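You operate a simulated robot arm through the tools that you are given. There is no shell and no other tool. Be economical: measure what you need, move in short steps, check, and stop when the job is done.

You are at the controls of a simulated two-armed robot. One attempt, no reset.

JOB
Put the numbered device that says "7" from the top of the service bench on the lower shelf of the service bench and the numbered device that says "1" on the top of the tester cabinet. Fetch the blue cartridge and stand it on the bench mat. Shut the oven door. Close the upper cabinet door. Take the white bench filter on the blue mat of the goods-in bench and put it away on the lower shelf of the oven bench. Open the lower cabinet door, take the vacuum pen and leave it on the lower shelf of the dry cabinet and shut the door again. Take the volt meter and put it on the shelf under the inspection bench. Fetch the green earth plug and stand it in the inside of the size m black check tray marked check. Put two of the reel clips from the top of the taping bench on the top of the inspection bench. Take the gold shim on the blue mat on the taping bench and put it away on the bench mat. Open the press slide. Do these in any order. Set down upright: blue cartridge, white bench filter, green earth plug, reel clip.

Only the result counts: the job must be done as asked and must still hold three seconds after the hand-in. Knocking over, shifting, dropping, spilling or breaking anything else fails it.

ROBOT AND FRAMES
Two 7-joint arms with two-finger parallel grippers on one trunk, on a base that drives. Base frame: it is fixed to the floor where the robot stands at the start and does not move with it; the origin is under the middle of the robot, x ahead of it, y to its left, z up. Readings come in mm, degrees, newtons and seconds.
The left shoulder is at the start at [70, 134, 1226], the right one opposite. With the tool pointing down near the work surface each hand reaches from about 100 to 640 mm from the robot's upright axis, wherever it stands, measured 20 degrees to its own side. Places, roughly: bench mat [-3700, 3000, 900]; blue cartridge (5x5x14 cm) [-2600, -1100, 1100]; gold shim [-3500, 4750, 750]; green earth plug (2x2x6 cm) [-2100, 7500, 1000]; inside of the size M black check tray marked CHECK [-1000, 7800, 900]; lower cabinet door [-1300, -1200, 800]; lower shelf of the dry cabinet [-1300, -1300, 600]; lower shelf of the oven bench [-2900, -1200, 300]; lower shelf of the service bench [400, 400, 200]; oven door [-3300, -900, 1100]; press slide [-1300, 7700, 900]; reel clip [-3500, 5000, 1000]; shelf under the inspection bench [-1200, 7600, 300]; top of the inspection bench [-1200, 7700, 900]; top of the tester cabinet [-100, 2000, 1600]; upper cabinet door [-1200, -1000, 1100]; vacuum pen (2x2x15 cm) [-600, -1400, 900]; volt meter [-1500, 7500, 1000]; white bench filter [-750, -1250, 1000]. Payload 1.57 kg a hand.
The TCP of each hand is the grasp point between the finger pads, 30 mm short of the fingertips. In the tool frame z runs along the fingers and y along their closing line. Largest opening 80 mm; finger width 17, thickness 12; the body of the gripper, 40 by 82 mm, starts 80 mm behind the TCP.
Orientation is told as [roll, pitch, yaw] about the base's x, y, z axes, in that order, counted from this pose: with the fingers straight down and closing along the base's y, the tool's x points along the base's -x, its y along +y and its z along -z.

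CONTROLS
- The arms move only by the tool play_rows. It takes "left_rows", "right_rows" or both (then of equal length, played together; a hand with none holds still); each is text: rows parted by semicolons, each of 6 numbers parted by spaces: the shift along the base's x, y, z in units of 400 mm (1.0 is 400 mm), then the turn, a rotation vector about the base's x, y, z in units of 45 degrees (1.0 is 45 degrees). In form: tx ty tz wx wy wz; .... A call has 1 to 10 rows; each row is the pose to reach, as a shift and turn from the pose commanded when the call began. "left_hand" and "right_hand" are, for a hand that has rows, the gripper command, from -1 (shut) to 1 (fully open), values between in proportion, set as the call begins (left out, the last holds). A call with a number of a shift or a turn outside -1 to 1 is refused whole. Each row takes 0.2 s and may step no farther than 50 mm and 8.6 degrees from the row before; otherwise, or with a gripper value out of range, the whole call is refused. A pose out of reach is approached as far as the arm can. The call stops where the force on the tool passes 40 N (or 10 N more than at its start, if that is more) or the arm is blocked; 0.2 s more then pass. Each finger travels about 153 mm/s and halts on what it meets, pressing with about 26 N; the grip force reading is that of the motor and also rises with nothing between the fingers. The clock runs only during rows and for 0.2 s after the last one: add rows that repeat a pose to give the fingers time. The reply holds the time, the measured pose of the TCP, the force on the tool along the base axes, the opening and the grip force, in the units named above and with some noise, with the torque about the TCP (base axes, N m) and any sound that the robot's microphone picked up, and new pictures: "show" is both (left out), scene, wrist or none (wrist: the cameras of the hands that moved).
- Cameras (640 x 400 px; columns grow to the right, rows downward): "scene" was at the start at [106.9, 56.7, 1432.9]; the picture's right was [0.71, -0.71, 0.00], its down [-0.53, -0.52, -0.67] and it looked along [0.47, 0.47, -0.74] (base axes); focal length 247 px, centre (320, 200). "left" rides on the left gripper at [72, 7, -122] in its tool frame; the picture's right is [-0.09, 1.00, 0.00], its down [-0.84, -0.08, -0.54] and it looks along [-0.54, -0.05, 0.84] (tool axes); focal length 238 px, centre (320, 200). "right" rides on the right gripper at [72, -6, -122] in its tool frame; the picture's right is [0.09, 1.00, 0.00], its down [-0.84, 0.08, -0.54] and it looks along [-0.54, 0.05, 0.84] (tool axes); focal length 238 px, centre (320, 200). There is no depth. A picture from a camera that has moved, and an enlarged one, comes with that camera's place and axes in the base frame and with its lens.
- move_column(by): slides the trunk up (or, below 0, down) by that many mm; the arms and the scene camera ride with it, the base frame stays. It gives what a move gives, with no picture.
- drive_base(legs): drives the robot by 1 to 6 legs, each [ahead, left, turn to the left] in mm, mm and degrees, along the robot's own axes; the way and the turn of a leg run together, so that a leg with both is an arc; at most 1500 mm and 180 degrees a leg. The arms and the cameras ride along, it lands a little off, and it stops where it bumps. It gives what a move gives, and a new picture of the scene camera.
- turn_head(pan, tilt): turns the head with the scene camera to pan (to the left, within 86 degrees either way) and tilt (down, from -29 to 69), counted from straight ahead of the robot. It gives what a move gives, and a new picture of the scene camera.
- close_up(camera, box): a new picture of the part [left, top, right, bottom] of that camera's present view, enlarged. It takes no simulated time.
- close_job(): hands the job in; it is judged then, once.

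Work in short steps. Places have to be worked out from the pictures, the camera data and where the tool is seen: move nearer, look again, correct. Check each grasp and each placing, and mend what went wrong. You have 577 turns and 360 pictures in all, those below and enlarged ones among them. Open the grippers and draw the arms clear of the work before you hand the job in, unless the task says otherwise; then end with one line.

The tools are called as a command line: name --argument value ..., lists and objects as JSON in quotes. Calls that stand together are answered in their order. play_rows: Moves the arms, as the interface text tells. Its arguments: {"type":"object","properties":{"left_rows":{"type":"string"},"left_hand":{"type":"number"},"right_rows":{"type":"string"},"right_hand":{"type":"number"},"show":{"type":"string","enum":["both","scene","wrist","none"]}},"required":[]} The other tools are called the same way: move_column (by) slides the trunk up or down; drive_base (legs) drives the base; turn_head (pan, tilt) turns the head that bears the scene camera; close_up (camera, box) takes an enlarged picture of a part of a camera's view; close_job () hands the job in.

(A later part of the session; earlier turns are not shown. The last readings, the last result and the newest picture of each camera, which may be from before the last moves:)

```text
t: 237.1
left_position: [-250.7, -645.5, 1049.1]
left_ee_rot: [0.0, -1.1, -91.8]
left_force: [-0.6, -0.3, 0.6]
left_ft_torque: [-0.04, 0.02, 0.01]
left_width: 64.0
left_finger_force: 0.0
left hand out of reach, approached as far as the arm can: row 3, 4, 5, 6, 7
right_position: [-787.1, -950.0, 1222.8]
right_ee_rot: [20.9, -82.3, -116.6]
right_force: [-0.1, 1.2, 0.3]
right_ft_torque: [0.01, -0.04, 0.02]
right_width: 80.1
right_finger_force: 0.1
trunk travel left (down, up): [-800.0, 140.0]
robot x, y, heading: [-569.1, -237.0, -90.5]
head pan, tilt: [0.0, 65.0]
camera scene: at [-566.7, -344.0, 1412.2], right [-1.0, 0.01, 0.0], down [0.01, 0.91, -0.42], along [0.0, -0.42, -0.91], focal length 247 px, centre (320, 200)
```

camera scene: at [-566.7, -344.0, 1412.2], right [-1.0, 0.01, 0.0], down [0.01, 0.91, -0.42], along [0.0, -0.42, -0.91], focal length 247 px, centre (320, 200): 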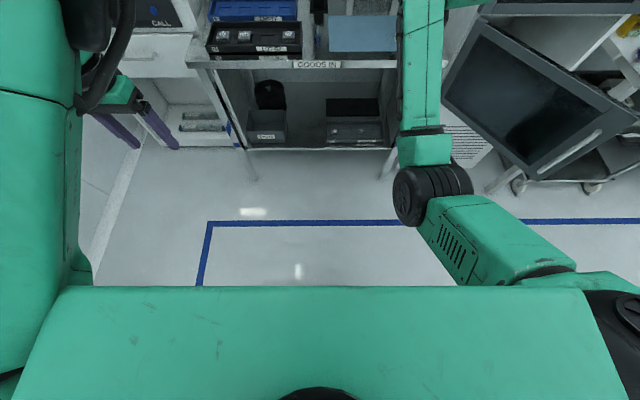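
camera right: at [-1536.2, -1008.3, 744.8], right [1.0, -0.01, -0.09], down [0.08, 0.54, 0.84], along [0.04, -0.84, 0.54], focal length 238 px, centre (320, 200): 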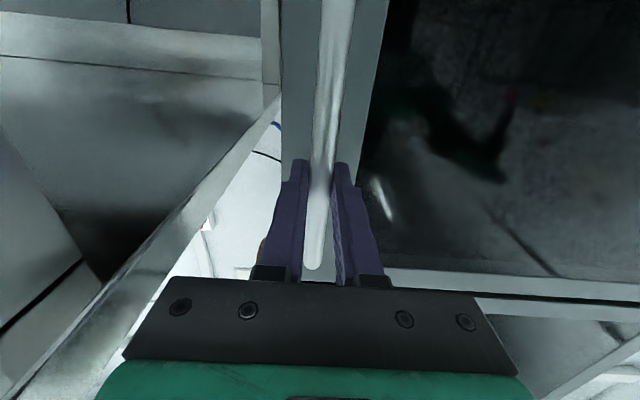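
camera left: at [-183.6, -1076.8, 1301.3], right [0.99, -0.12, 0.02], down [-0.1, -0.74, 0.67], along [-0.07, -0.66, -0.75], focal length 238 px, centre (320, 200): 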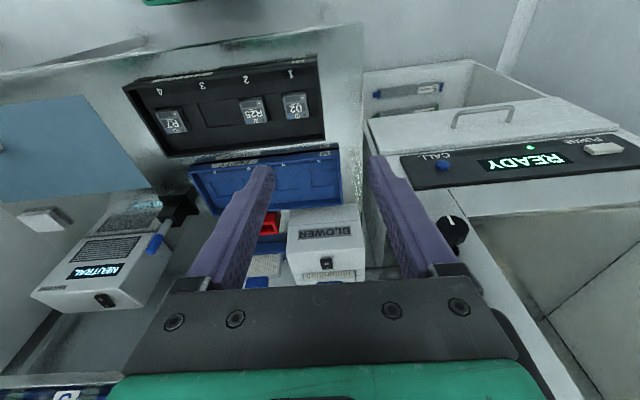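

Still limited. I force it with the tool pointing inward again while pulling close and low.

play_rows --left_rows "0 0.02 0 0 0.15 0;0 0.04 0 0 0.3 0;0 0.06 0 0 0.45 0;0 0.08 0 0 0.6 0;0 0.1 0 0 0.75 0;0 0.12 0 0 0.9 0;0 0.14 0 0 1 0;0 0.18 0 0 1 0;0 0.22 0 0 1 0" --show "none"

play_rows --left_rows "0 0.02 0 0 0.15 0;0 0.04 0 0 0.3 0;0 0.06 0 0 0.45 0;0 0.08 -0.04 0 0.6 0;0 0.12 -0.08 0 0.75 0;0 0.16 -0.12 0 0.8 0;0 0.2 -0.16 0 0.8 0;0 0.25 -0.2 0 0.8 0;0 0.3 -0.25 0 0.8 0;0 0.35 -0.3 0 0.8 0" --show "scene"

```text
t: 239.1
left_position: [-259.2, -564.0, 1055.5]
left_ee_rot: [-44.0, -3.6, -90.9]
left_force: [-0.4, 0.7, -0.1]
left_ft_torque: [0.02, 0.05, 0.0]
left_width: 63.8
left_finger_force: 0.0
right_position: [-788.3, -951.2, 1221.7]
right_ee_rot: [20.9, -82.2, -116.5]
right_force: [0.0, -0.8, -0.4]
right_ft_torque: [0.0, 0.0, -0.02]
right_width: 80.1
right_finger_force: 0.1
trunk travel left (down, up): [-800.0, 140.0]
robot x, y, heading: [-568.4, -237.7, -90.3]
head pan, tilt: [0.0, 65.0]
```

```text
t: 241.3
left_position: [-258.7, -422.1, 935.6]
left_ee_rot: [-80.1, -3.5, -88.6]
left_force: [0.5, -1.2, 0.3]
left_ft_torque: [-0.01, -0.01, 0.0]
left_width: 64.1
left_finger_force: 0.0
right_position: [-786.9, -951.3, 1222.3]
right_ee_rot: [20.8, -82.3, -116.5]
right_force: [0.8, -0.2, 0.2]
right_ft_torque: [0.02, 0.0, 0.01]
right_width: 80.0
right_finger_force: 0.0
trunk travel left (down, up): [-800.0, 140.0]
robot x, y, heading: [-569.2, -235.6, -90.5]
head pan, tilt: [0.0, 65.0]
camera scene: at [-566.9, -345.5, 1412.1], right [-1.0, 0.01, 0.0], down [0.01, 0.91, -0.42], along [0.0, -0.42, -0.91], focal length 247 px, centre (320, 200)
```

scene: 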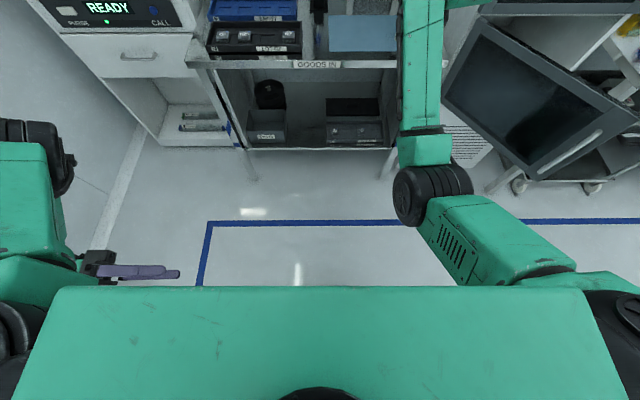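

I now swing the tool from pointing inward to pointing forward about the wrist; that should push the elbow back and outward.

play_rows --left_rows "0.005 -0.08 0 0 0 0.15;0.025 -0.16 0 0 0 0.3;0.055 -0.24 0 0 0 0.46;0.1 -0.31 0 0 0 0.62;0.16 -0.39 0 0 0 0.8;0.22 -0.44 0 0 0 0.95" --show "none"

play_rows --left_rows "0.06 -0.05 0 0 0 0.15;0.13 -0.09 0 0 0 0.3;0.2 -0.12 0 0 0 0.46;0.27 -0.14 0 0 0 0.62;0.33 -0.15 0 0 0 0.8;0.38 -0.155 0 0 0 0.95;0.38 -0.155 0 0 0 1" --show "scene"

```text
t: 242.7
left_position: [-168.5, -597.8, 934.9]
left_ee_rot: [-80.0, -3.4, -45.8]
left_force: [-0.5, 0.0, 0.2]
left_ft_torque: [-0.01, -0.01, 0.02]
left_width: 64.0
left_finger_force: 0.1
right_position: [-787.8, -952.4, 1222.5]
right_ee_rot: [20.8, -82.3, -116.4]
right_force: [-0.5, 0.4, 0.2]
right_ft_torque: [0.0, 0.02, -0.02]
right_width: 79.8
right_finger_force: 0.0
trunk travel left (down, up): [-800.0, 140.0]
robot x, y, heading: [-567.6, -236.4, -90.3]
head pan, tilt: [0.0, 65.0]
```

```text
t: 244.3
left_position: [-19.2, -661.2, 935.1]
left_ee_rot: [-79.8, -3.5, -0.9]
left_force: [1.2, -0.3, 0.3]
left_ft_torque: [-0.02, 0.02, 0.02]
left_width: 63.9
left_finger_force: 0.2
right_position: [-787.7, -950.7, 1222.4]
right_ee_rot: [21.0, -82.2, -116.6]
right_force: [-0.2, -0.1, 0.0]
right_ft_torque: [0.01, 0.0, -0.06]
right_width: 80.2
right_finger_force: 0.1
trunk travel left (down, up): [-800.0, 140.0]
robot x, y, heading: [-566.6, -236.7, -90.3]
head pan, tilt: [0.0, 65.0]
camera scene: at [-567.9, -345.9, 1412.0], right [-1.0, 0.01, 0.0], down [0.01, 0.91, -0.42], along [0.0, -0.42, -0.91], focal length 247 px, centre (320, 200)
```

scene: 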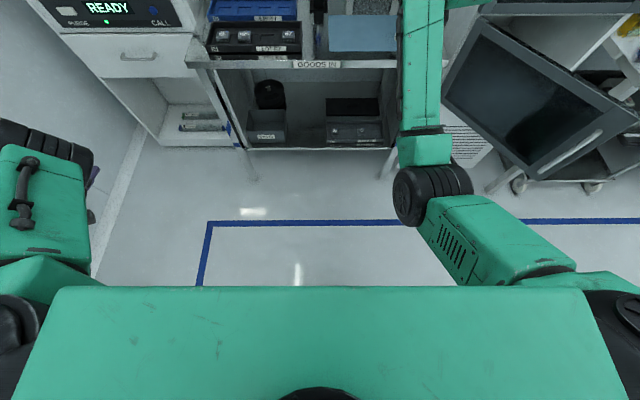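

No limits hit. Now I bring the tool to pointing down and yaw it back.

play_rows --left_rows "0 0.05 0.02 0.15 0 0;0 0.1 0.04 0.3 0 0;0 0.15 0.06 0.45 0 0;0 0.2 0.08 0.6 0 0;0 0.25 0.1 0.75 0 0;0 0.3 0.12 0.9 0 0;0 0.32 0.14 1 0 0" --show "none"

play_rows --left_rows "0 0 0.02 0.15 0 0;0 0 0.04 0.3 0 0;0 0 0.06 0.45 0 0;0 0 0.08 0.6 0 0;0 0 0.1 0.75 0 0;0 0 0.12 0.77 0 0" --show "none"

play_rows --left_rows "-0.02 0 0.02 0 0 -0.17;-0.04 0 0.04 0 0 -0.34;-0.06 0 0.06 0 0 -0.51;-0.08 0 0.08 0 0 -0.68;-0.1 0 0.1 0 0 -0.85;-0.12 0 0.12 0 0 -1" --show "scene"

```text
t: 245.9
left_position: [-20.3, -532.0, 991.3]
left_ee_rot: [-34.7, -1.8, -3.1]
left_force: [0.1, -0.8, -0.2]
left_ft_torque: [-0.02, -0.03, 0.0]
left_width: 64.2
left_finger_force: 0.1
right_position: [-788.2, -952.1, 1222.8]
right_ee_rot: [21.0, -82.3, -116.5]
right_force: [-0.2, 0.0, 0.3]
right_ft_torque: [0.02, 0.0, 0.0]
right_width: 79.9
right_finger_force: 0.1
trunk travel left (down, up): [-800.0, 140.0]
robot x, y, heading: [-569.2, -234.5, -90.7]
head pan, tilt: [0.0, 65.0]
```

```text
t: 247.3
left_position: [-19.6, -533.0, 1039.3]
left_ee_rot: [-0.3, 0.3, -3.5]
left_force: [-1.3, 0.5, -0.4]
left_ft_torque: [-0.02, -0.02, -0.01]
left_width: 63.9
left_finger_force: 0.0
right_position: [-788.0, -950.4, 1222.6]
right_ee_rot: [21.0, -82.2, -116.7]
right_force: [-0.6, -0.8, 0.5]
right_ft_torque: [0.0, 0.02, -0.02]
right_width: 80.3
right_finger_force: 0.0
trunk travel left (down, up): [-800.0, 140.0]
robot x, y, heading: [-566.9, -236.5, -90.6]
head pan, tilt: [0.0, 65.0]
```

```text
t: 248.7
left_position: [-66.3, -533.3, 1087.0]
left_ee_rot: [-0.3, 0.1, -48.7]
left_force: [0.6, 0.2, -0.1]
left_ft_torque: [-0.02, 0.04, 0.02]
left_width: 64.2
left_finger_force: 0.0
right_position: [-788.4, -950.8, 1223.0]
right_ee_rot: [21.1, -82.2, -116.7]
right_force: [0.3, 0.6, -0.2]
right_ft_torque: [0.02, 0.0, -0.03]
right_width: 79.9
right_finger_force: 0.0
trunk travel left (down, up): [-800.0, 140.0]
robot x, y, heading: [-568.2, -233.0, -90.4]
head pan, tilt: [0.0, 65.0]
camera scene: at [-568.0, -345.7, 1412.0], right [-1.0, 0.01, 0.0], down [0.01, 0.91, -0.42], along [0.0, -0.42, -0.91], focal length 247 px, centre (320, 200)
```

scene: 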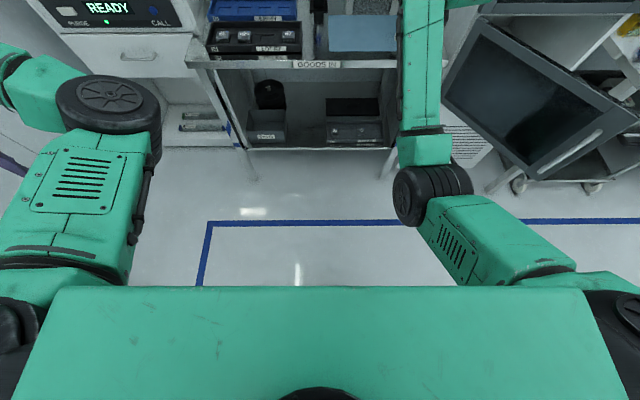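

I try forcing once more: tool pointing forward at the far left, then pulling the wrist inwards so the elbow must go behind.

play_rows --left_rows "0 -0.03 0 0 0 -0.17;0 -0.06 0 0 0 -0.34;0 -0.09 0 0 0 -0.51;0 -0.12 0 0 0 -0.68;0 -0.15 0 0 0 -0.85;0 -0.15 0 0 0 -0.92" --show "none"

play_rows --left_rows "0 -0.05 0 -0.17 0 0;0 -0.1 0 -0.34 0 0;0 -0.12 0 -0.51 0 0;0 -0.12 0 -0.68 0 0;0 -0.12 0 -0.85 0 0;0 -0.12 0 -1 0 0" --show "none"

play_rows --left_rows "0 0 0 -0.17 0 0;0 0 0 -0.34 0 0;0 0 0 -0.51 0 0;0 0 0 -0.68 0 0;0 0.02 0 -0.85 0 0;0 0.04 0 -1 0 0;0 0.08 0 -1 0 0;0 0.12 0 -1 0 0" --show "scene"

```text
t: 250.1
left_position: [-66.7, -594.5, 1086.2]
left_ee_rot: [-0.3, 0.3, -90.1]
left_force: [0.3, -0.4, -0.6]
left_ft_torque: [0.02, 0.02, -0.01]
left_width: 63.9
left_finger_force: 0.0
right_position: [-786.9, -950.2, 1222.7]
right_ee_rot: [20.9, -82.2, -116.5]
right_force: [0.2, -0.9, -0.5]
right_ft_torque: [-0.01, -0.01, 0.0]
right_width: 80.2
right_finger_force: 0.1
trunk travel left (down, up): [-800.0, 140.0]
robot x, y, heading: [-568.9, -236.7, -90.3]
head pan, tilt: [0.0, 65.0]
```

```text
t: 251.5
left_position: [-66.4, -641.6, 1086.8]
left_ee_rot: [-0.4, -44.8, -89.9]
left_force: [-0.2, -0.1, 0.2]
left_ft_torque: [-0.04, -0.05, 0.0]
left_width: 64.0
left_finger_force: 0.1
right_position: [-787.4, -950.7, 1223.8]
right_ee_rot: [20.9, -82.2, -116.5]
right_force: [1.0, 0.5, -0.5]
right_ft_torque: [0.02, -0.01, -0.03]
right_width: 80.3
right_finger_force: 0.1
trunk travel left (down, up): [-800.0, 140.0]
robot x, y, heading: [-564.6, -235.0, -90.3]
head pan, tilt: [0.0, 65.0]
```

```text
t: 253.3
left_position: [-65.9, -592.0, 1086.5]
left_ee_rot: [-34.4, -89.7, -56.0]
left_force: [0.6, -0.3, -0.2]
left_ft_torque: [-0.01, 0.01, 0.0]
left_width: 64.1
left_finger_force: 0.2
right_position: [-787.0, -949.4, 1223.9]
right_ee_rot: [20.9, -82.1, -116.6]
right_force: [-0.1, 0.1, 0.3]
right_ft_torque: [0.03, -0.01, 0.04]
right_width: 80.0
right_finger_force: 0.0
trunk travel left (down, up): [-800.0, 140.0]
robot x, y, heading: [-568.3, -236.3, -90.4]
head pan, tilt: [0.0, 65.0]
camera scene: at [-567.0, -344.6, 1412.1], right [-1.0, 0.01, 0.0], down [0.01, 0.91, -0.42], along [0.0, -0.42, -0.91], focal length 247 px, centre (320, 200)
```

scene: 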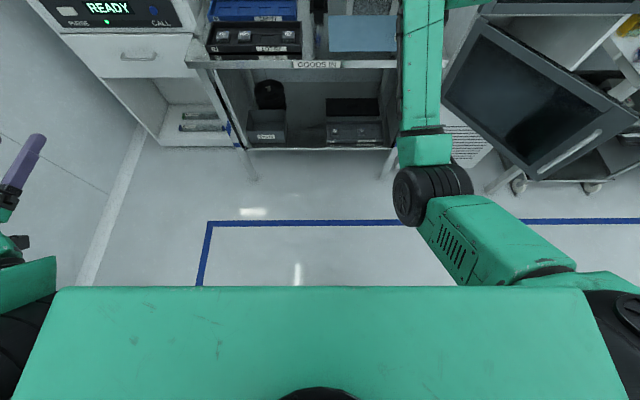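

The upper arm has left the front: elbow is behind. I move the hand inward and forward, then pitch down.

play_rows --left_rows "-0.08 -0.02 0 0 0 0;-0.16 -0.06 0 0 0 0;-0.24 -0.1 0 0 0 0;-0.32 -0.16 0 0 0 0;-0.4 -0.22 0 0 0 0;-0.48 -0.28 0 0 0 0;-0.56 -0.34 0 0 0 0;-0.64 -0.4 0 0 0 0" --show "none"

play_rows --left_rows "-0.05 0 0 0.17 0 0;-0.1 0 0 0.34 0 0;-0.15 0 0 0.51 0 0;-0.2 0 0 0.68 0 0;-0.25 0 0 0.85 0 0;-0.25 0 0 1 0 0" --show "none"

play_rows --left_rows "0 0 0 0.17 0 0;0 0.02 0 0.34 0 0;0 0.05 0 0.51 0 0;0 0.1 0 0.68 0 0;0 0.15 0 0.85 0 0;0 0.2 0 0.99 0 0" --show "scene"

```text
t: 255.1
left_position: [-320.5, -753.5, 1087.9]
left_ee_rot: [-0.5, -89.7, -89.9]
left_force: [-0.8, -0.6, 0.0]
left_ft_torque: [-0.03, 0.01, 0.0]
left_width: 64.2
left_finger_force: 0.1
left hand out of reach, approached as far as the arm can: row 8
right_position: [-789.7, -951.1, 1222.3]
right_ee_rot: [21.2, -82.1, -116.8]
right_force: [0.0, -0.6, -0.5]
right_ft_torque: [0.01, 0.0, 0.0]
right_width: 80.0
right_finger_force: 0.2
trunk travel left (down, up): [-800.0, 140.0]
robot x, y, heading: [-571.8, -236.0, -90.4]
head pan, tilt: [0.0, 65.0]
```

```text
t: 256.5
left_position: [-288.9, -777.6, 1066.1]
left_ee_rot: [-2.9, -44.9, -87.1]
left_force: [0.2, -0.4, -1.1]
left_ft_torque: [0.0, 0.03, 0.01]
left_width: 63.9
left_finger_force: 0.0
left hand out of reach, approached as far as the arm can: row 1, 2, 3, 4, 5, 6
right_position: [-788.2, -952.0, 1223.0]
right_ee_rot: [20.8, -82.1, -116.5]
right_force: [0.9, -1.3, 0.5]
right_ft_torque: [-0.03, 0.02, 0.0]
right_width: 80.1
right_finger_force: 0.0
trunk travel left (down, up): [-800.0, 140.0]
robot x, y, heading: [-569.0, -236.7, -90.3]
head pan, tilt: [0.0, 65.0]
```

```text
t: 257.9
left_position: [-281.8, -697.9, 1064.1]
left_ee_rot: [-1.2, 0.1, -89.2]
left_force: [-0.2, -0.5, 0.4]
left_ft_torque: [0.0, -0.01, 0.0]
left_width: 63.7
left_finger_force: 0.0
left hand out of reach, approached as far as the arm can: row 1, 2, 3, 4, 5, 6
right_position: [-787.7, -951.1, 1222.7]
right_ee_rot: [20.9, -82.1, -116.6]
right_force: [0.3, -0.1, -0.3]
right_ft_torque: [0.03, 0.02, -0.03]
right_width: 79.9
right_finger_force: 0.1
trunk travel left (down, up): [-800.0, 140.0]
robot x, y, heading: [-565.8, -237.9, -90.4]
head pan, tilt: [0.0, 65.0]
camera scene: at [-567.6, -345.7, 1412.0], right [-1.0, 0.01, 0.0], down [0.01, 0.91, -0.42], along [0.0, -0.42, -0.91], focal length 247 px, centre (320, 200)
```

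scene: 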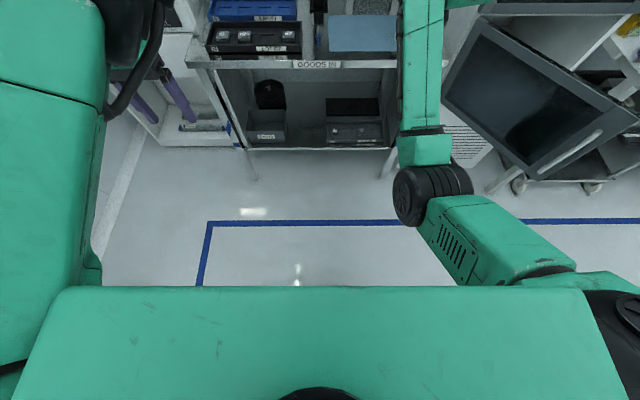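

I now understand: hand outward needs elbow-up, hand in front/crossing needs elbow-low, switched via an extended horizontal tool. I repeat that switch for the left arm.

play_rows --left_rows "0 -0.06 0.03 -0.15 0 0;0 -0.12 0.06 -0.3 0 0;0 -0.18 0.09 -0.45 0 0;0 -0.24 0.12 -0.6 0 0;0 -0.3 0.15 -0.75 0 0;0 -0.36 0.18 -0.9 0 0;0 -0.42 0.21 -1 0 0;0 -0.48 0.24 -1 0 0" --show "none"

play_rows --left_rows "-0.05 -0.03 0.02 -0.15 0 0;-0.1 -0.06 0.04 -0.3 0 0;-0.15 -0.09 0.06 -0.45 0 0;-0.2 -0.12 0.08 -0.6 0 0;-0.25 -0.15 0.1 -0.75 0 0;-0.3 -0.15 0.12 -0.9 0 0;-0.36 -0.15 0.12 -1 0 0;-0.44 -0.15 0.12 -1 0 0;-0.5 -0.15 0.12 -1 0 0" --show "scene"

```text
t: 259.7
left_position: [-286.8, -894.7, 1161.2]
left_ee_rot: [-0.2, -45.0, -90.1]
left_force: [-0.5, -0.5, 0.1]
left_ft_torque: [0.03, 0.04, -0.01]
left_width: 64.0
left_finger_force: 0.1
right_position: [-788.7, -952.0, 1221.6]
right_ee_rot: [21.0, -82.2, -116.5]
right_force: [-0.9, 1.0, -0.1]
right_ft_torque: [-0.02, 0.0, 0.05]
right_width: 80.4
right_finger_force: 0.0
trunk travel left (down, up): [-800.0, 140.0]
robot x, y, heading: [-564.3, -233.6, -90.3]
head pan, tilt: [0.0, 65.0]
```

```text
t: 261.7
left_position: [-427.2, -990.9, 1209.2]
left_ee_rot: [-170.4, -89.8, 80.0]
left_force: [-1.0, -0.3, 0.9]
left_ft_torque: [0.01, 0.0, -0.03]
left_width: 64.1
left_finger_force: 0.0
left hand out of reach, approached as far as the arm can: row 5, 6, 7, 8, 9
right_position: [-786.4, -950.6, 1223.4]
right_ee_rot: [20.9, -82.1, -116.5]
right_force: [-0.2, 1.4, 0.0]
right_ft_torque: [-0.01, 0.01, -0.02]
right_width: 80.0
right_finger_force: 0.2
trunk travel left (down, up): [-800.0, 140.0]
robot x, y, heading: [-566.6, -234.7, -90.3]
head pan, tilt: [0.0, 65.0]
camera scene: at [-566.9, -345.0, 1412.1], right [-1.0, 0.01, 0.0], down [0.01, 0.91, -0.42], along [0.0, -0.42, -0.91], focal length 247 px, centre (320, 200)
```

scene: 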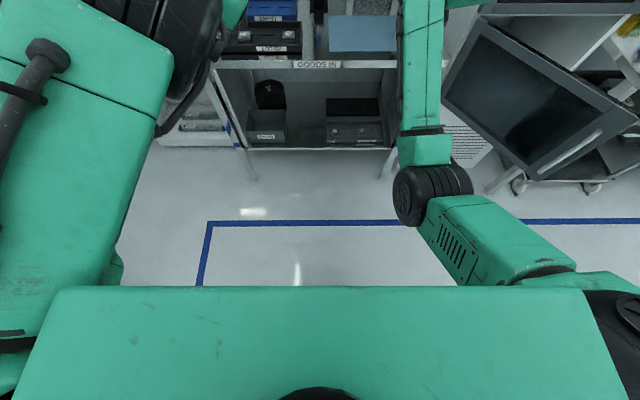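

Elbow is still high; I cross further inward with a slight retraction.

play_rows --left_rows "-0.06 0.03 0 0 0 0;-0.12 0.06 0 0 0 0;-0.18 0.08 0 0 0 0;-0.24 0.1 0 0 0 0;-0.3 0.1 0 0 0 0;-0.36 0.1 0 0 0 0;-0.42 0.1 0 0 0 0;-0.48 0.1 0 0 0 0" --show "scene"

```text
t: 263.5
left_position: [-478.1, -1016.2, 1209.7]
left_ee_rot: [-167.8, -89.9, 77.5]
left_force: [0.4, -0.3, -1.1]
left_ft_torque: [0.01, -0.02, 0.03]
left_width: 64.0
left_finger_force: 0.1
left hand out of reach, approached as far as the arm can: row 1, 2, 3, 4, 5, 6, 7, 8
right_position: [-787.8, -951.3, 1222.2]
right_ee_rot: [21.1, -82.2, -116.6]
right_force: [0.8, 0.2, 0.2]
right_ft_torque: [0.01, 0.01, 0.0]
right_width: 80.2
right_finger_force: 0.0
trunk travel left (down, up): [-800.0, 140.0]
robot x, y, heading: [-567.0, -238.9, -90.4]
head pan, tilt: [0.0, 65.0]
camera scene: at [-568.0, -346.2, 1412.0], right [-1.0, 0.01, 0.0], down [0.01, 0.91, -0.42], along [0.0, -0.42, -0.91], focal length 247 px, centre (320, 200)
```

scene: 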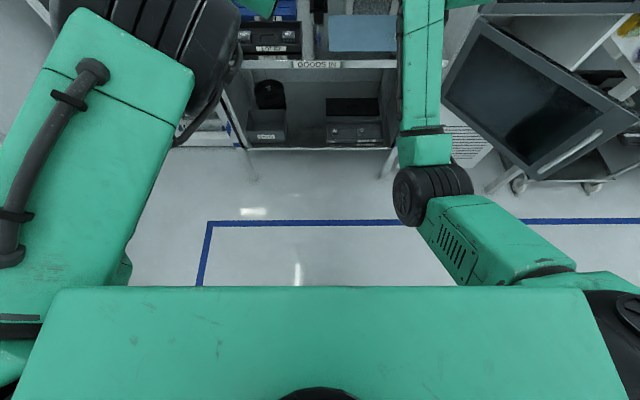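

I try pitching down from here, keeping the hand ≈600 ahead.

play_rows --left_rows "0 0.05 -0.02 0.15 0 0;0 0.1 -0.04 0.3 0 0;0 0.15 -0.06 0.45 0 0;0 0.2 -0.08 0.6 0 0;0 0.25 -0.1 0.75 0 0;0 0.3 -0.12 0.9 0 0;0 0.34 -0.14 1 0 0" --show "none"

play_rows --left_rows "0 0.02 -0.04 0.15 0 0;0 0.04 -0.08 0.3 0 0;0 0.06 -0.12 0.45 0 0;0 0.08 -0.16 0.6 0 0;0 0.1 -0.2 0.75 0 0;0 0.12 -0.24 0.9 0 0;0 0.12 -0.28 1 0 0;0 0.12 -0.32 1 0 0" --show "scene"

```text
t: 265.1
left_position: [-457.5, -968.2, 1176.5]
left_ee_rot: [-0.5, -45.0, -89.9]
left_force: [-0.4, -0.7, -0.4]
left_ft_torque: [-0.03, -0.01, 0.01]
left_width: 64.1
left_finger_force: 0.0
left hand out of reach, approached as far as the arm can: row 1, 2, 3, 4, 5, 6, 7
right_position: [-787.3, -949.5, 1222.9]
right_ee_rot: [20.8, -82.3, -116.4]
right_force: [-0.6, 0.9, 0.7]
right_ft_torque: [-0.02, -0.01, 0.0]
right_width: 80.0
right_finger_force: 0.1
trunk travel left (down, up): [-800.0, 140.0]
robot x, y, heading: [-566.9, -235.0, -90.4]
head pan, tilt: [0.0, 65.0]
```

```text
t: 266.9
left_position: [-435.7, -842.0, 1046.1]
left_ee_rot: [-0.2, -0.1, -89.9]
left_force: [-1.2, -0.5, 0.7]
left_ft_torque: [0.05, -0.02, -0.01]
left_width: 63.9
left_finger_force: 0.0
left hand out of reach, approached as far as the arm can: row 2, 3, 4, 5, 6, 7, 8
right_position: [-789.8, -952.1, 1221.9]
right_ee_rot: [21.1, -82.2, -116.6]
right_force: [-0.3, 0.0, 0.1]
right_ft_torque: [0.0, -0.02, -0.03]
right_width: 79.7
right_finger_force: 0.0
trunk travel left (down, up): [-800.0, 140.0]
robot x, y, heading: [-568.7, -233.6, -90.4]
head pan, tilt: [0.0, 65.0]
camera scene: at [-568.5, -346.8, 1412.0], right [-1.0, 0.01, 0.0], down [0.01, 0.91, -0.42], along [0.0, -0.42, -0.91], focal length 247 px, centre (320, 200)
```

scene: 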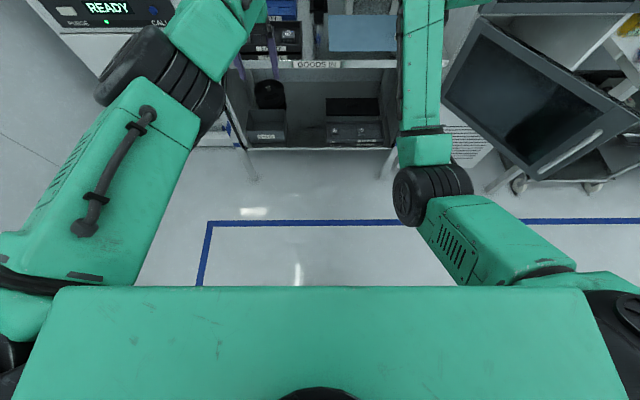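

Exactly tool-down at 608 ahead, elbow outward. I test retraction with crossing.

play_rows --left_rows "0 0.05 -0.03 0 0 0;0 0.1 -0.06 0 0 0;0 0.15 -0.09 0 0 0;0 0.2 -0.12 0 0 0;0 0.25 -0.15 0 0 0;0 0.3 -0.18 0 0 0;0 0.3 -0.21 0 0 0;0 0.3 -0.24 0 0 0" --show "none"

```text
t: 268.7
left_position: [-394.0, -804.1, 938.8]
left_ee_rot: [-0.4, -0.1, -89.9]
left_force: [0.6, 0.4, 0.2]
left_ft_torque: [0.02, 0.01, 0.04]
left_width: 64.0
left_finger_force: 0.0
left hand out of reach, approached as far as the arm can: row 1, 2, 3, 4, 5, 6, 7, 8
right_position: [-787.4, -951.9, 1222.6]
right_ee_rot: [20.7, -82.2, -116.4]
right_force: [-0.3, 0.3, -0.7]
right_ft_torque: [-0.01, -0.02, -0.01]
right_width: 80.0
right_finger_force: 0.1
trunk travel left (down, up): [-800.0, 140.0]
robot x, y, heading: [-574.3, -235.7, -90.5]
head pan, tilt: [0.0, 65.0]
```

Inner boundary ≈590 mm. I test whether yaw matters: turn the hand 45° and retract again.

play_rows --left_rows "0 0 0 0 0 0.18;0 0 0 0 0 0.36;0 0 0 0 0 0.54;0 0 0 0 0 0.72;0 0 0 0 0 0.9;-0.08 0.05 0 0 0 1;-0.16 0.1 0 0 0 1;-0.24 0.15 0 0 0 1;-0.3 0.2 0 0 0 1;-0.3 0.25 0 0 0 1" --show "none"

```text
t: 270.9
left_position: [-421.6, -816.2, 934.6]
left_ee_rot: [-0.4, -0.1, -44.9]
left_force: [0.1, 0.2, 0.2]
left_ft_torque: [0.0, -0.03, 0.02]
left_width: 63.8
left_finger_force: 0.2
left hand out of reach, approached as far as the arm can: row 6, 7, 8, 9, 10
right_position: [-788.0, -950.9, 1223.1]
right_ee_rot: [20.8, -82.2, -116.5]
right_force: [-0.2, 0.4, -0.2]
right_ft_torque: [0.01, 0.01, 0.01]
right_width: 80.1
right_finger_force: 0.1
trunk travel left (down, up): [-800.0, 140.0]
robot x, y, heading: [-572.9, -238.5, -90.5]
head pan, tilt: [0.0, 65.0]
```

Yaw does not matter; it's just a reach ring. So work ≈590 ahead. I restore yaw and bring the right arm back to its tucked right-side pose.

play_rows --left_rows "0 0 0 0 0 -0.15;0 0 0 0 0 -0.3;0 0 0 0 0 -0.45;0 0 0.05 0 0 -0.6;0 0 0.1 0 0 -0.75;0 0 0.15 0 0 -0.9;0 0 0.2 0 0 -1;0 0 0.25 0 0 -1;0 0 0.25 0 0 -1" --right_rows "-0.06 0.06 0 0.1 0 0;-0.12 0.12 0 0.2 0 0;-0.18 0.18 0 0.3 0 0;-0.24 0.24 0 0.4 0 0;-0.3 0.3 0 0.5 0 0;-0.36 0.36 0 0.6 0 0;-0.42 0.42 0 0.7 0 0;-0.46 0.48 0 0.8 0 0;-0.48 0.54 0 0.92 0 0" --show "none"

play_rows --right_rows "0 0.06 0 0.1 0 0;0 0.12 0 0.2 0 0;0 0.18 0 0.3 0 0;0 0.24 0 0.4 0 0;0 0.3 0 0.5 0 0;0 0.36 0 0.6 0 0;0 0.42 0 0.7 0 0;0 0.45 0 0.8 0 0;0 0.48 0 0.92 0 0" --show "none"

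```text
t: 272.9
left_position: [-420.0, -817.4, 1030.0]
left_ee_rot: [-0.2, -0.2, -90.0]
left_force: [-0.1, 0.2, -1.0]
left_ft_torque: [-0.02, -0.02, -0.01]
left_width: 64.0
left_finger_force: 0.1
left hand out of reach, approached as far as the arm can: row 5, 6, 7, 8, 9
right_position: [-981.4, -733.2, 1224.6]
right_ee_rot: [-2.1, -41.4, -94.9]
right_force: [-0.7, 0.3, 0.6]
right_ft_torque: [0.01, -0.01, 0.03]
right_width: 80.0
right_finger_force: 0.1
trunk travel left (down, up): [-800.0, 140.0]
robot x, y, heading: [-565.8, -235.6, -90.4]
head pan, tilt: [0.0, 65.0]
```

```text
t: 274.9
left_position: [-417.1, -820.6, 1028.0]
left_ee_rot: [-0.5, -0.1, -90.0]
left_force: [0.5, 0.8, -0.1]
left_ft_torque: [-0.01, -0.01, -0.03]
left_width: 64.0
left_finger_force: 0.1
right_position: [-978.5, -545.5, 1223.1]
right_ee_rot: [-5.4, -0.2, -93.5]
right_force: [-0.3, 0.3, 0.6]
right_ft_torque: [0.0, -0.04, 0.01]
right_width: 80.1
right_finger_force: 0.0
right hand out of reach, approached as far as the arm can: row 6
trunk travel left (down, up): [-800.0, 140.0]
robot x, y, heading: [-566.5, -237.3, -90.3]
head pan, tilt: [0.0, 65.0]
```

Left is now at 583 ahead, 149 left. I pull the right hand back, raise the trunk 120 and drive so the left hand comes above the pen.

play_rows --right_rows "0 0.07 0 0 0 0;0 0.14 0 0 0 0;0 0.21 0 0 0 0;0 0.28 0 0 0 0" --show "none"

move_column --by 120

drive_base --legs '[[400, -153, 0]]'

turn_head --pan 15 --tilt 40

```text
t: 275.9
left_position: [-417.4, -817.6, 1030.4]
left_ee_rot: [-0.4, -0.1, -89.8]
left_force: [-0.3, 0.1, 0.1]
left_ft_torque: [0.0, -0.01, 0.01]
left_width: 63.8
left_finger_force: 0.0
right_position: [-978.4, -430.5, 1225.1]
right_ee_rot: [-5.4, -0.3, -93.5]
right_force: [-0.5, -0.1, 0.2]
right_ft_torque: [0.04, 0.0, -0.03]
right_width: 79.8
right_finger_force: 0.0
trunk travel left (down, up): [-800.0, 140.0]
robot x, y, heading: [-567.1, -234.2, -90.4]
head pan, tilt: [0.0, 65.0]
```

```text
t: 277.4
left_position: [-418.2, -819.2, 1148.3]
left_ee_rot: [-0.4, -0.1, -90.0]
left_force: [0.1, 0.7, 0.0]
left_ft_torque: [-0.04, 0.02, -0.01]
left_width: 64.1
left_finger_force: 0.0
right_position: [-978.7, -432.9, 1344.9]
right_ee_rot: [-5.4, -0.3, -93.4]
right_force: [0.1, 0.5, 0.8]
right_ft_torque: [-0.01, 0.0, -0.02]
right_width: 79.9
right_finger_force: 0.1
trunk travel left (down, up): [-920.0, 20.0]
robot x, y, heading: [-567.5, -234.7, -90.5]
head pan, tilt: [0.0, 65.0]
```

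```text
t: 280.1
left_position: [-567.5, -1217.2, 1149.1]
left_ee_rot: [-0.5, -0.1, -89.7]
left_force: [0.6, -0.3, 0.3]
left_ft_torque: [-0.01, 0.01, 0.02]
left_width: 63.8
left_finger_force: 0.1
right_position: [-1131.0, -833.3, 1344.9]
right_ee_rot: [-5.5, -0.3, -93.2]
right_force: [0.1, 0.1, -0.3]
right_ft_torque: [-0.04, 0.0, -0.01]
right_width: 80.0
right_finger_force: 0.0
trunk travel left (down, up): [-920.0, 20.0]
robot x, y, heading: [-720.2, -636.0, -90.5]
head pan, tilt: [0.0, 65.0]
camera scene: at [-719.6, -744.1, 1532.2], right [-1.0, 0.0, 0.0], down [0.0, 0.91, -0.42], along [0.0, -0.42, -0.91], focal length 247 px, centre (320, 200)
```

scene: 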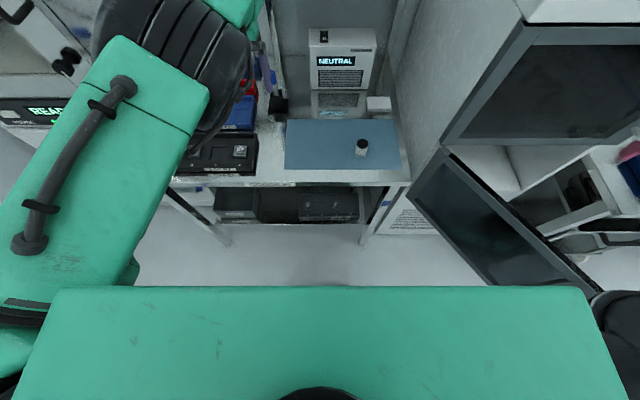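

```text
t: 280.9
left_position: [-568.5, -1220.8, 1149.4]
left_ee_rot: [-0.4, -0.1, -89.7]
left_force: [-0.3, 0.5, 0.3]
left_ft_torque: [-0.02, -0.01, -0.03]
left_width: 64.1
left_finger_force: 0.0
right_position: [-1131.7, -836.4, 1344.1]
right_ee_rot: [-5.4, -0.2, -93.1]
right_force: [-0.2, 0.4, -1.2]
right_ft_torque: [-0.01, 0.02, -0.01]
right_width: 79.8
right_finger_force: 0.1
trunk travel left (down, up): [-920.0, 20.0]
robot x, y, heading: [-720.7, -636.0, -90.0]
head pan, tilt: [15.0, 40.0]
camera scene: at [-699.0, -768.8, 1564.2], right [-0.97, -0.26, 0.0], down [-0.16, 0.62, -0.77], along [0.2, -0.74, -0.64], focal length 247 px, centre (320, 200)
```

scene: 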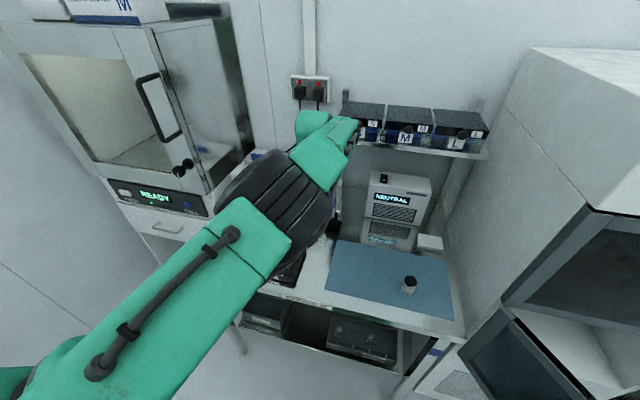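

I look with the left wrist camera for the pen.

play_rows --left_rows "0 0 0 0 0 0" --show "wrist"

```text
t: 281.3
left_position: [-568.1, -1219.6, 1148.3]
left_ee_rot: [-0.4, -0.1, -89.8]
left_force: [1.0, 0.2, 0.2]
left_ft_torque: [0.01, -0.01, -0.01]
left_width: 63.9
left_finger_force: 0.1
right_position: [-1131.0, -835.3, 1345.9]
right_ee_rot: [-5.5, -0.1, -93.1]
right_force: [0.7, 0.2, 0.2]
right_ft_torque: [-0.02, -0.02, -0.02]
right_width: 79.9
right_finger_force: 0.1
trunk travel left (down, up): [-920.0, 20.0]
robot x, y, heading: [-722.8, -636.9, -90.3]
head pan, tilt: [15.0, 40.0]
camera left: at [-561.3, -1147.7, 1270.1], right [1.0, -0.09, -0.01], down [-0.07, -0.84, 0.54], along [-0.05, -0.54, -0.84], focal length 238 px, centre (320, 200)
```

left: 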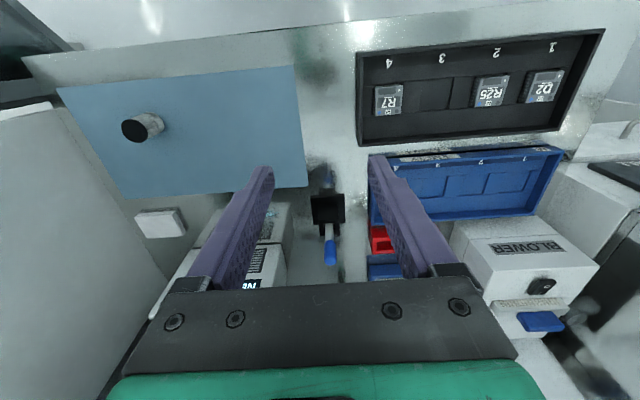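

The pen is at ≈[-569,-1440], exposed z≈930–1007, with a shelf right above, so I'll grip it with a horizontal tool. I lower the trunk and pitch the left hand forward.

move_column --by -120

play_rows --left_rows "0 -0.02 0.03 -0.16 0 0;0 -0.05 0.05 -0.32 0 0;0 -0.08 0.06 -0.48 0 0;0 -0.11 0.06 -0.64 0 0;0 -0.14 0.06 -0.8 0 0;0 -0.17 0.06 -0.96 0 0" --show "none"

play_rows --left_rows "0 -0.03 0 -0.16 0 0;0 -0.06 0 -0.32 0 0;0 -0.09 0 -0.48 0 0;0 -0.12 0 -0.64 0 0;0 -0.15 0 -0.8 0 0;0 -0.18 0 -0.96 0 0;0 -0.18 0 -1 0 0" --show "wrist"

```text
t: 282.8
left_position: [-568.3, -1219.6, 1028.6]
left_ee_rot: [-0.4, -0.1, -89.7]
left_force: [-0.3, -0.6, -0.7]
left_ft_torque: [-0.01, -0.02, -0.01]
left_width: 63.8
left_finger_force: 0.1
right_position: [-1131.4, -834.9, 1224.6]
right_ee_rot: [-5.4, -0.2, -93.1]
right_force: [0.4, 1.0, 0.7]
right_ft_torque: [0.0, -0.01, 0.0]
right_width: 80.3
right_finger_force: 0.0
trunk travel left (down, up): [-800.0, 140.0]
robot x, y, heading: [-720.2, -639.7, -90.3]
head pan, tilt: [15.0, 40.0]
```

```text
t: 284.2
left_position: [-524.7, -1332.6, 1046.4]
left_ee_rot: [-0.9, -43.3, -89.6]
left_force: [0.1, -0.6, 0.3]
left_ft_torque: [-0.03, -0.03, -0.02]
left_width: 63.8
left_finger_force: 0.0
left hand out of reach, approached as far as the arm can: row 1, 2, 3, 4, 5, 6
right_position: [-1131.2, -836.2, 1225.0]
right_ee_rot: [-5.5, -0.2, -93.3]
right_force: [0.1, 0.5, -0.6]
right_ft_torque: [-0.01, 0.02, 0.0]
right_width: 80.1
right_finger_force: 0.1
trunk travel left (down, up): [-800.0, 140.0]
robot x, y, heading: [-722.4, -643.5, -89.9]
head pan, tilt: [15.0, 40.0]
```

```text
t: 285.8
left_position: [-525.6, -1404.5, 1045.8]
left_ee_rot: [-7.1, -88.2, -83.3]
left_force: [0.0, -0.7, 0.3]
left_ft_torque: [-0.01, 0.0, 0.03]
left_width: 64.0
left_finger_force: 0.0
right_position: [-1131.5, -834.5, 1224.5]
right_ee_rot: [-5.5, -0.2, -93.2]
right_force: [0.7, -0.1, -0.3]
right_ft_torque: [-0.01, -0.01, 0.0]
right_width: 80.2
right_finger_force: 0.1
trunk travel left (down, up): [-800.0, 140.0]
robot x, y, heading: [-722.9, -637.0, -90.2]
head pan, tilt: [15.0, 40.0]
camera left: at [-517.7, -1281.3, 977.4], right [1.0, -0.01, 0.09], down [-0.07, 0.52, 0.85], along [-0.05, -0.85, 0.52], focal length 238 px, centre (320, 200)
```

left: 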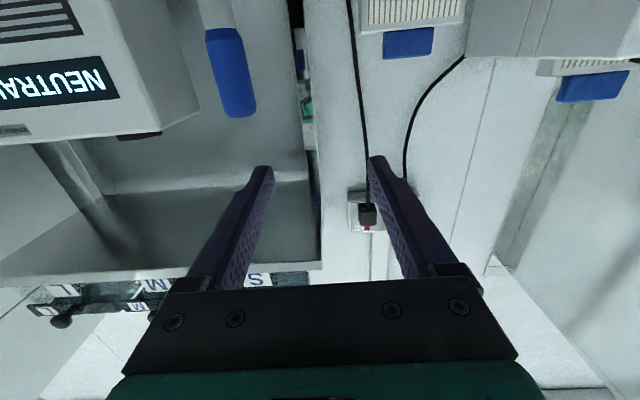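

Pen top projects to [-574,-1438,1006], as expected. I back 45 mm, shift to x=-574, lower to z≈975 and look.

play_rows --left_rows "-0.02 0.08 0 0 0 0;-0.08 0.12 0 -0.02 0 0;-0.12 0.12 -0.06 -0.04 0 0;-0.12 0.12 -0.12 -0.04 0 0;-0.12 0.12 -0.178 -0.04 0 0;-0.12 0.12 -0.178 -0.04 0 0" --show "wrist"

```text
t: 287.2
left_position: [-572.6, -1355.2, 975.2]
left_ee_rot: [-103.7, -89.7, 13.5]
left_force: [-0.4, 0.1, 0.1]
left_ft_torque: [-0.04, 0.02, -0.02]
left_width: 64.0
left_finger_force: 0.1
right_position: [-1132.3, -834.6, 1223.9]
right_ee_rot: [-5.4, -0.1, -93.2]
right_force: [-0.8, 0.1, -0.8]
right_ft_torque: [-0.03, 0.0, 0.01]
right_width: 80.3
right_finger_force: 0.0
trunk travel left (down, up): [-800.0, 140.0]
robot x, y, heading: [-721.7, -639.3, -90.3]
head pan, tilt: [15.0, 40.0]
camera left: at [-564.5, -1235.2, 903.4], right [1.0, -0.01, 0.09], down [-0.07, 0.54, 0.84], along [-0.05, -0.84, 0.54], focal length 238 px, centre (320, 200)
```

left: 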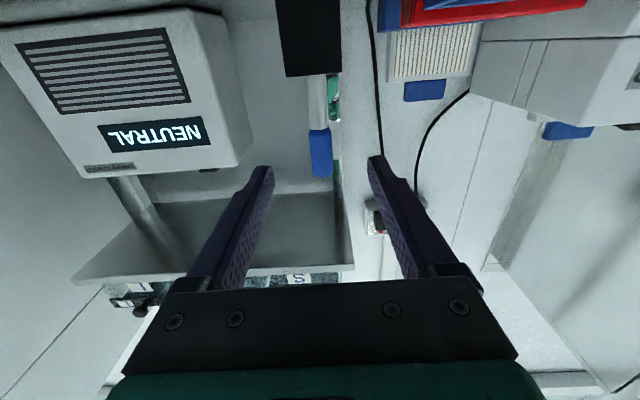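

Pen is centred. I advance 66 mm and grip.

play_rows --left_rows "0 -0.08 0 0 0 0;0 -0.165 0 0 0 0;0 -0.165 0 0 0 0" --show "none"

play_rows --left_rows "0 0 0 0 0 0;0 0 0 0 0 0;0 0 0 0 0 0;0 0 0 0 0 0" --left_hand -1 --show "wrist"

```text
t: 288.0
left_position: [-566.7, -1401.8, 977.9]
left_ee_rot: [-101.3, -89.7, 10.9]
left_force: [0.0, -0.3, -0.6]
left_ft_torque: [0.0, -0.01, -0.01]
left_width: 64.1
left_finger_force: 0.1
left hand out of reach, approached as far as the arm can: row 2, 3
right_position: [-1132.0, -835.3, 1224.2]
right_ee_rot: [-5.4, -0.2, -93.2]
right_force: [-0.3, 0.7, 0.3]
right_ft_torque: [-0.03, -0.02, -0.03]
right_width: 79.8
right_finger_force: 0.1
trunk travel left (down, up): [-800.0, 140.0]
robot x, y, heading: [-719.9, -633.6, -90.2]
head pan, tilt: [15.0, 40.0]
```

```text
t: 289.0
left_position: [-565.7, -1403.0, 977.4]
left_ee_rot: [-106.2, -89.7, 16.0]
left_force: [0.4, 0.9, -0.8]
left_ft_torque: [0.01, -0.01, -0.01]
left_width: 0.1
left_finger_force: 21.3
right_position: [-1131.1, -835.3, 1225.1]
right_ee_rot: [-5.4, -0.2, -93.3]
right_force: [0.6, 0.1, -0.4]
right_ft_torque: [0.02, 0.0, 0.01]
right_width: 79.9
right_finger_force: 0.1
trunk travel left (down, up): [-800.0, 140.0]
robot x, y, heading: [-722.3, -636.4, -90.2]
head pan, tilt: [15.0, 40.0]
camera left: at [-558.9, -1281.4, 905.0], right [1.0, -0.01, 0.09], down [-0.07, 0.54, 0.84], along [-0.05, -0.84, 0.54], focal length 238 px, centre (320, 200)
```

left: 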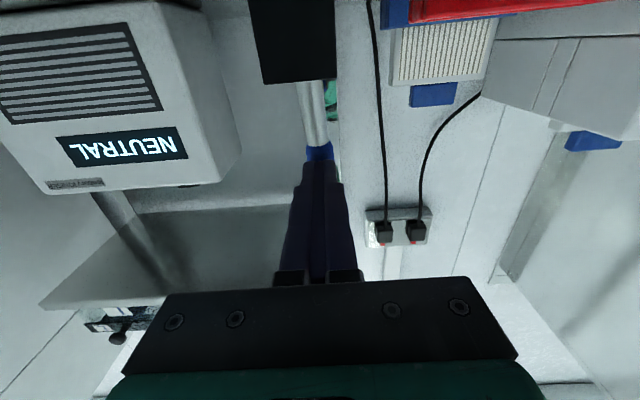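

It fell short (reach limit). I open, draw back, drive 50 mm closer and retry.

play_rows --left_rows "0 0 0 0 0 0;0 0 0 0 0 0;0 0.06 0 0 0 0;0 0.12 0 0 0 0" --left_hand 0.6 --show "none"

drive_base --legs '[[60, 0, 0]]'

play_rows --left_rows "-0.015 0 0 0 0 0;-0.015 0 0 0 0 0" --show "wrist"

```text
t: 290.0
left_position: [-567.0, -1402.7, 977.0]
left_ee_rot: [-106.2, -89.7, 15.9]
left_force: [0.1, 0.4, -0.1]
left_ft_torque: [0.02, 0.01, 0.0]
left_width: 64.3
left_finger_force: 0.1
left hand out of reach, approached as far as the arm can: row 3, 4
right_position: [-1132.6, -835.7, 1225.7]
right_ee_rot: [-5.3, -0.2, -93.2]
right_force: [-0.6, 1.2, 0.1]
right_ft_torque: [-0.01, 0.01, -0.01]
right_width: 80.0
right_finger_force: 0.0
trunk travel left (down, up): [-800.0, 140.0]
robot x, y, heading: [-721.0, -634.3, -90.3]
head pan, tilt: [15.0, 40.0]
```

```text
t: 291.0
left_position: [-565.4, -1459.1, 981.4]
left_ee_rot: [-141.2, -89.5, 50.9]
left_force: [0.6, 0.1, 0.1]
left_ft_torque: [0.04, 0.01, 0.01]
left_width: 64.2
left_finger_force: 0.0
right_position: [-1132.0, -888.7, 1225.8]
right_ee_rot: [-5.5, -0.5, -93.2]
right_force: [-0.2, 0.4, 0.6]
right_ft_torque: [-0.04, 0.0, -0.01]
right_width: 80.0
right_finger_force: 0.0
trunk travel left (down, up): [-800.0, 140.0]
robot x, y, heading: [-721.4, -696.6, -90.2]
head pan, tilt: [15.0, 40.0]
camera scene: at [-698.8, -821.0, 1445.0], right [-0.97, -0.26, 0.0], down [-0.16, 0.62, -0.77], along [0.2, -0.74, -0.64], focal length 247 px, centre (320, 200)
```

scene: 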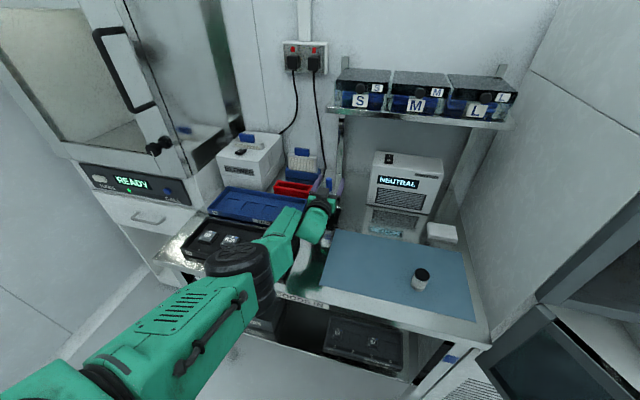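

```text
t: 291.6
left_position: [-572.3, -1461.0, 977.1]
left_ee_rot: [-122.6, -89.6, 32.2]
left_force: [-0.2, 0.3, -0.5]
left_ft_torque: [-0.01, 0.01, 0.02]
left_width: 64.2
left_finger_force: 0.0
right_position: [-1132.0, -892.9, 1224.9]
right_ee_rot: [-5.4, -0.3, -93.3]
right_force: [0.4, 0.4, -0.4]
right_ft_torque: [0.01, -0.03, 0.0]
right_width: 80.0
right_finger_force: 0.1
trunk travel left (down, up): [-800.0, 140.0]
robot x, y, heading: [-722.9, -696.9, -90.4]
head pan, tilt: [15.0, 40.0]
camera left: at [-565.1, -1339.8, 906.4], right [1.0, -0.01, 0.09], down [-0.07, 0.55, 0.84], along [-0.05, -0.84, 0.54], focal length 238 px, centre (320, 200)
```

left: 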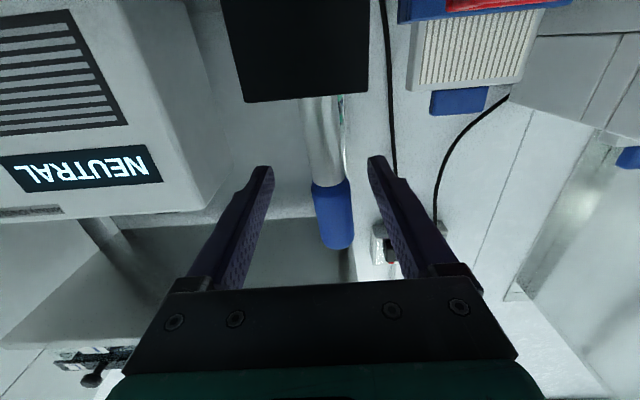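

The pen is now between the fingers. I centre 6 mm and close.

play_rows --left_rows "0.015 0 0 0 0 0;0.015 0 0 0 0 0" --show "none"

play_rows --left_rows "0 0 0 0 0 0;0 0 0 0 0 0;0 0 0 0 0 0;0 0 0 0 0 0" --left_hand -1 --show "wrist"

```text
t: 292.2
left_position: [-564.4, -1462.7, 978.7]
left_ee_rot: [-111.1, -89.7, 20.7]
left_force: [-0.3, -0.3, -0.2]
left_ft_torque: [-0.02, 0.0, -0.03]
left_width: 63.9
left_finger_force: 0.0
right_position: [-1131.3, -894.9, 1224.9]
right_ee_rot: [-5.4, -0.3, -93.2]
right_force: [-0.1, 0.4, 0.3]
right_ft_torque: [-0.04, 0.03, 0.01]
right_width: 80.0
right_finger_force: 0.0
trunk travel left (down, up): [-800.0, 140.0]
robot x, y, heading: [-721.5, -697.8, -90.2]
head pan, tilt: [15.0, 40.0]
```

```text
t: 293.2
left_position: [-567.6, -1462.5, 976.9]
left_ee_rot: [-111.2, -89.6, 20.8]
left_force: [-3.8, 0.3, -1.2]
left_ft_torque: [0.02, 0.21, 0.11]
left_width: 18.0
left_finger_force: 26.1
right_position: [-1131.6, -893.2, 1225.3]
right_ee_rot: [-5.4, -0.2, -93.3]
right_force: [-0.6, -0.2, -0.5]
right_ft_torque: [0.02, -0.02, 0.01]
right_width: 80.1
right_finger_force: 0.1
trunk travel left (down, up): [-800.0, 140.0]
robot x, y, heading: [-721.9, -695.6, -90.3]
head pan, tilt: [15.0, 40.0]
camera left: at [-560.2, -1341.3, 905.2], right [1.0, -0.01, 0.09], down [-0.07, 0.54, 0.84], along [-0.05, -0.84, 0.54], focal length 238 px, centre (320, 200)
```

left: 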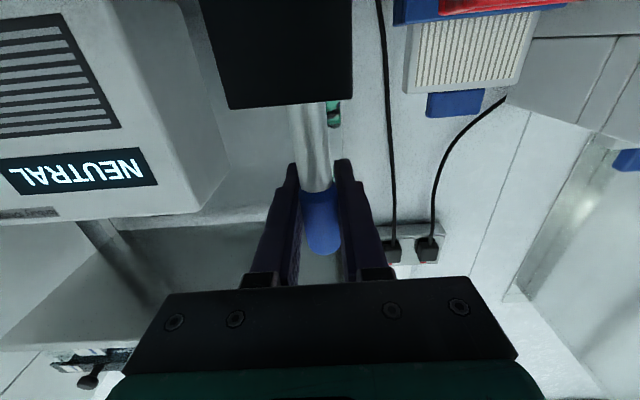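

Gripped (18 mm). I lift using the trunk by 100 mm and look.

move_column --by 100

play_rows --left_rows "0 0 0 0 0 0" --show "wrist"

```text
t: 294.5
left_position: [-566.2, -1462.3, 1077.7]
left_ee_rot: [-108.8, -89.7, 18.4]
left_force: [-0.4, -0.7, -0.9]
left_ft_torque: [-0.01, -0.03, 0.02]
left_width: 17.9
left_finger_force: 25.6
right_position: [-1130.7, -894.5, 1324.7]
right_ee_rot: [-5.5, -0.2, -93.2]
right_force: [0.7, 0.3, 0.5]
right_ft_torque: [0.01, -0.02, 0.0]
right_width: 80.2
right_finger_force: 0.1
trunk travel left (down, up): [-900.0, 40.0]
robot x, y, heading: [-721.6, -699.1, -90.2]
head pan, tilt: [15.0, 40.0]
```

```text
t: 294.9
left_position: [-565.3, -1461.4, 1077.8]
left_ee_rot: [-110.7, -89.7, 20.3]
left_force: [-1.1, -1.0, -0.1]
left_ft_torque: [0.01, -0.01, -0.03]
left_width: 18.2
left_finger_force: 26.0
right_position: [-1132.0, -894.8, 1325.2]
right_ee_rot: [-5.3, -0.2, -93.3]
right_force: [-0.8, -0.3, 1.2]
right_ft_torque: [-0.01, -0.03, 0.02]
right_width: 80.2
right_finger_force: 0.2
trunk travel left (down, up): [-900.0, 40.0]
robot x, y, heading: [-727.7, -692.8, -90.5]
head pan, tilt: [15.0, 40.0]
camera left: at [-558.7, -1341.2, 1005.2], right [1.0, -0.01, 0.09], down [-0.07, 0.54, 0.84], along [-0.05, -0.84, 0.54], focal length 238 px, centre (320, 200)
```

left: 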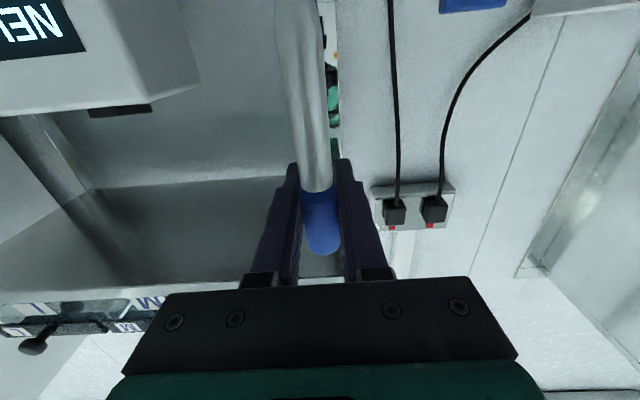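

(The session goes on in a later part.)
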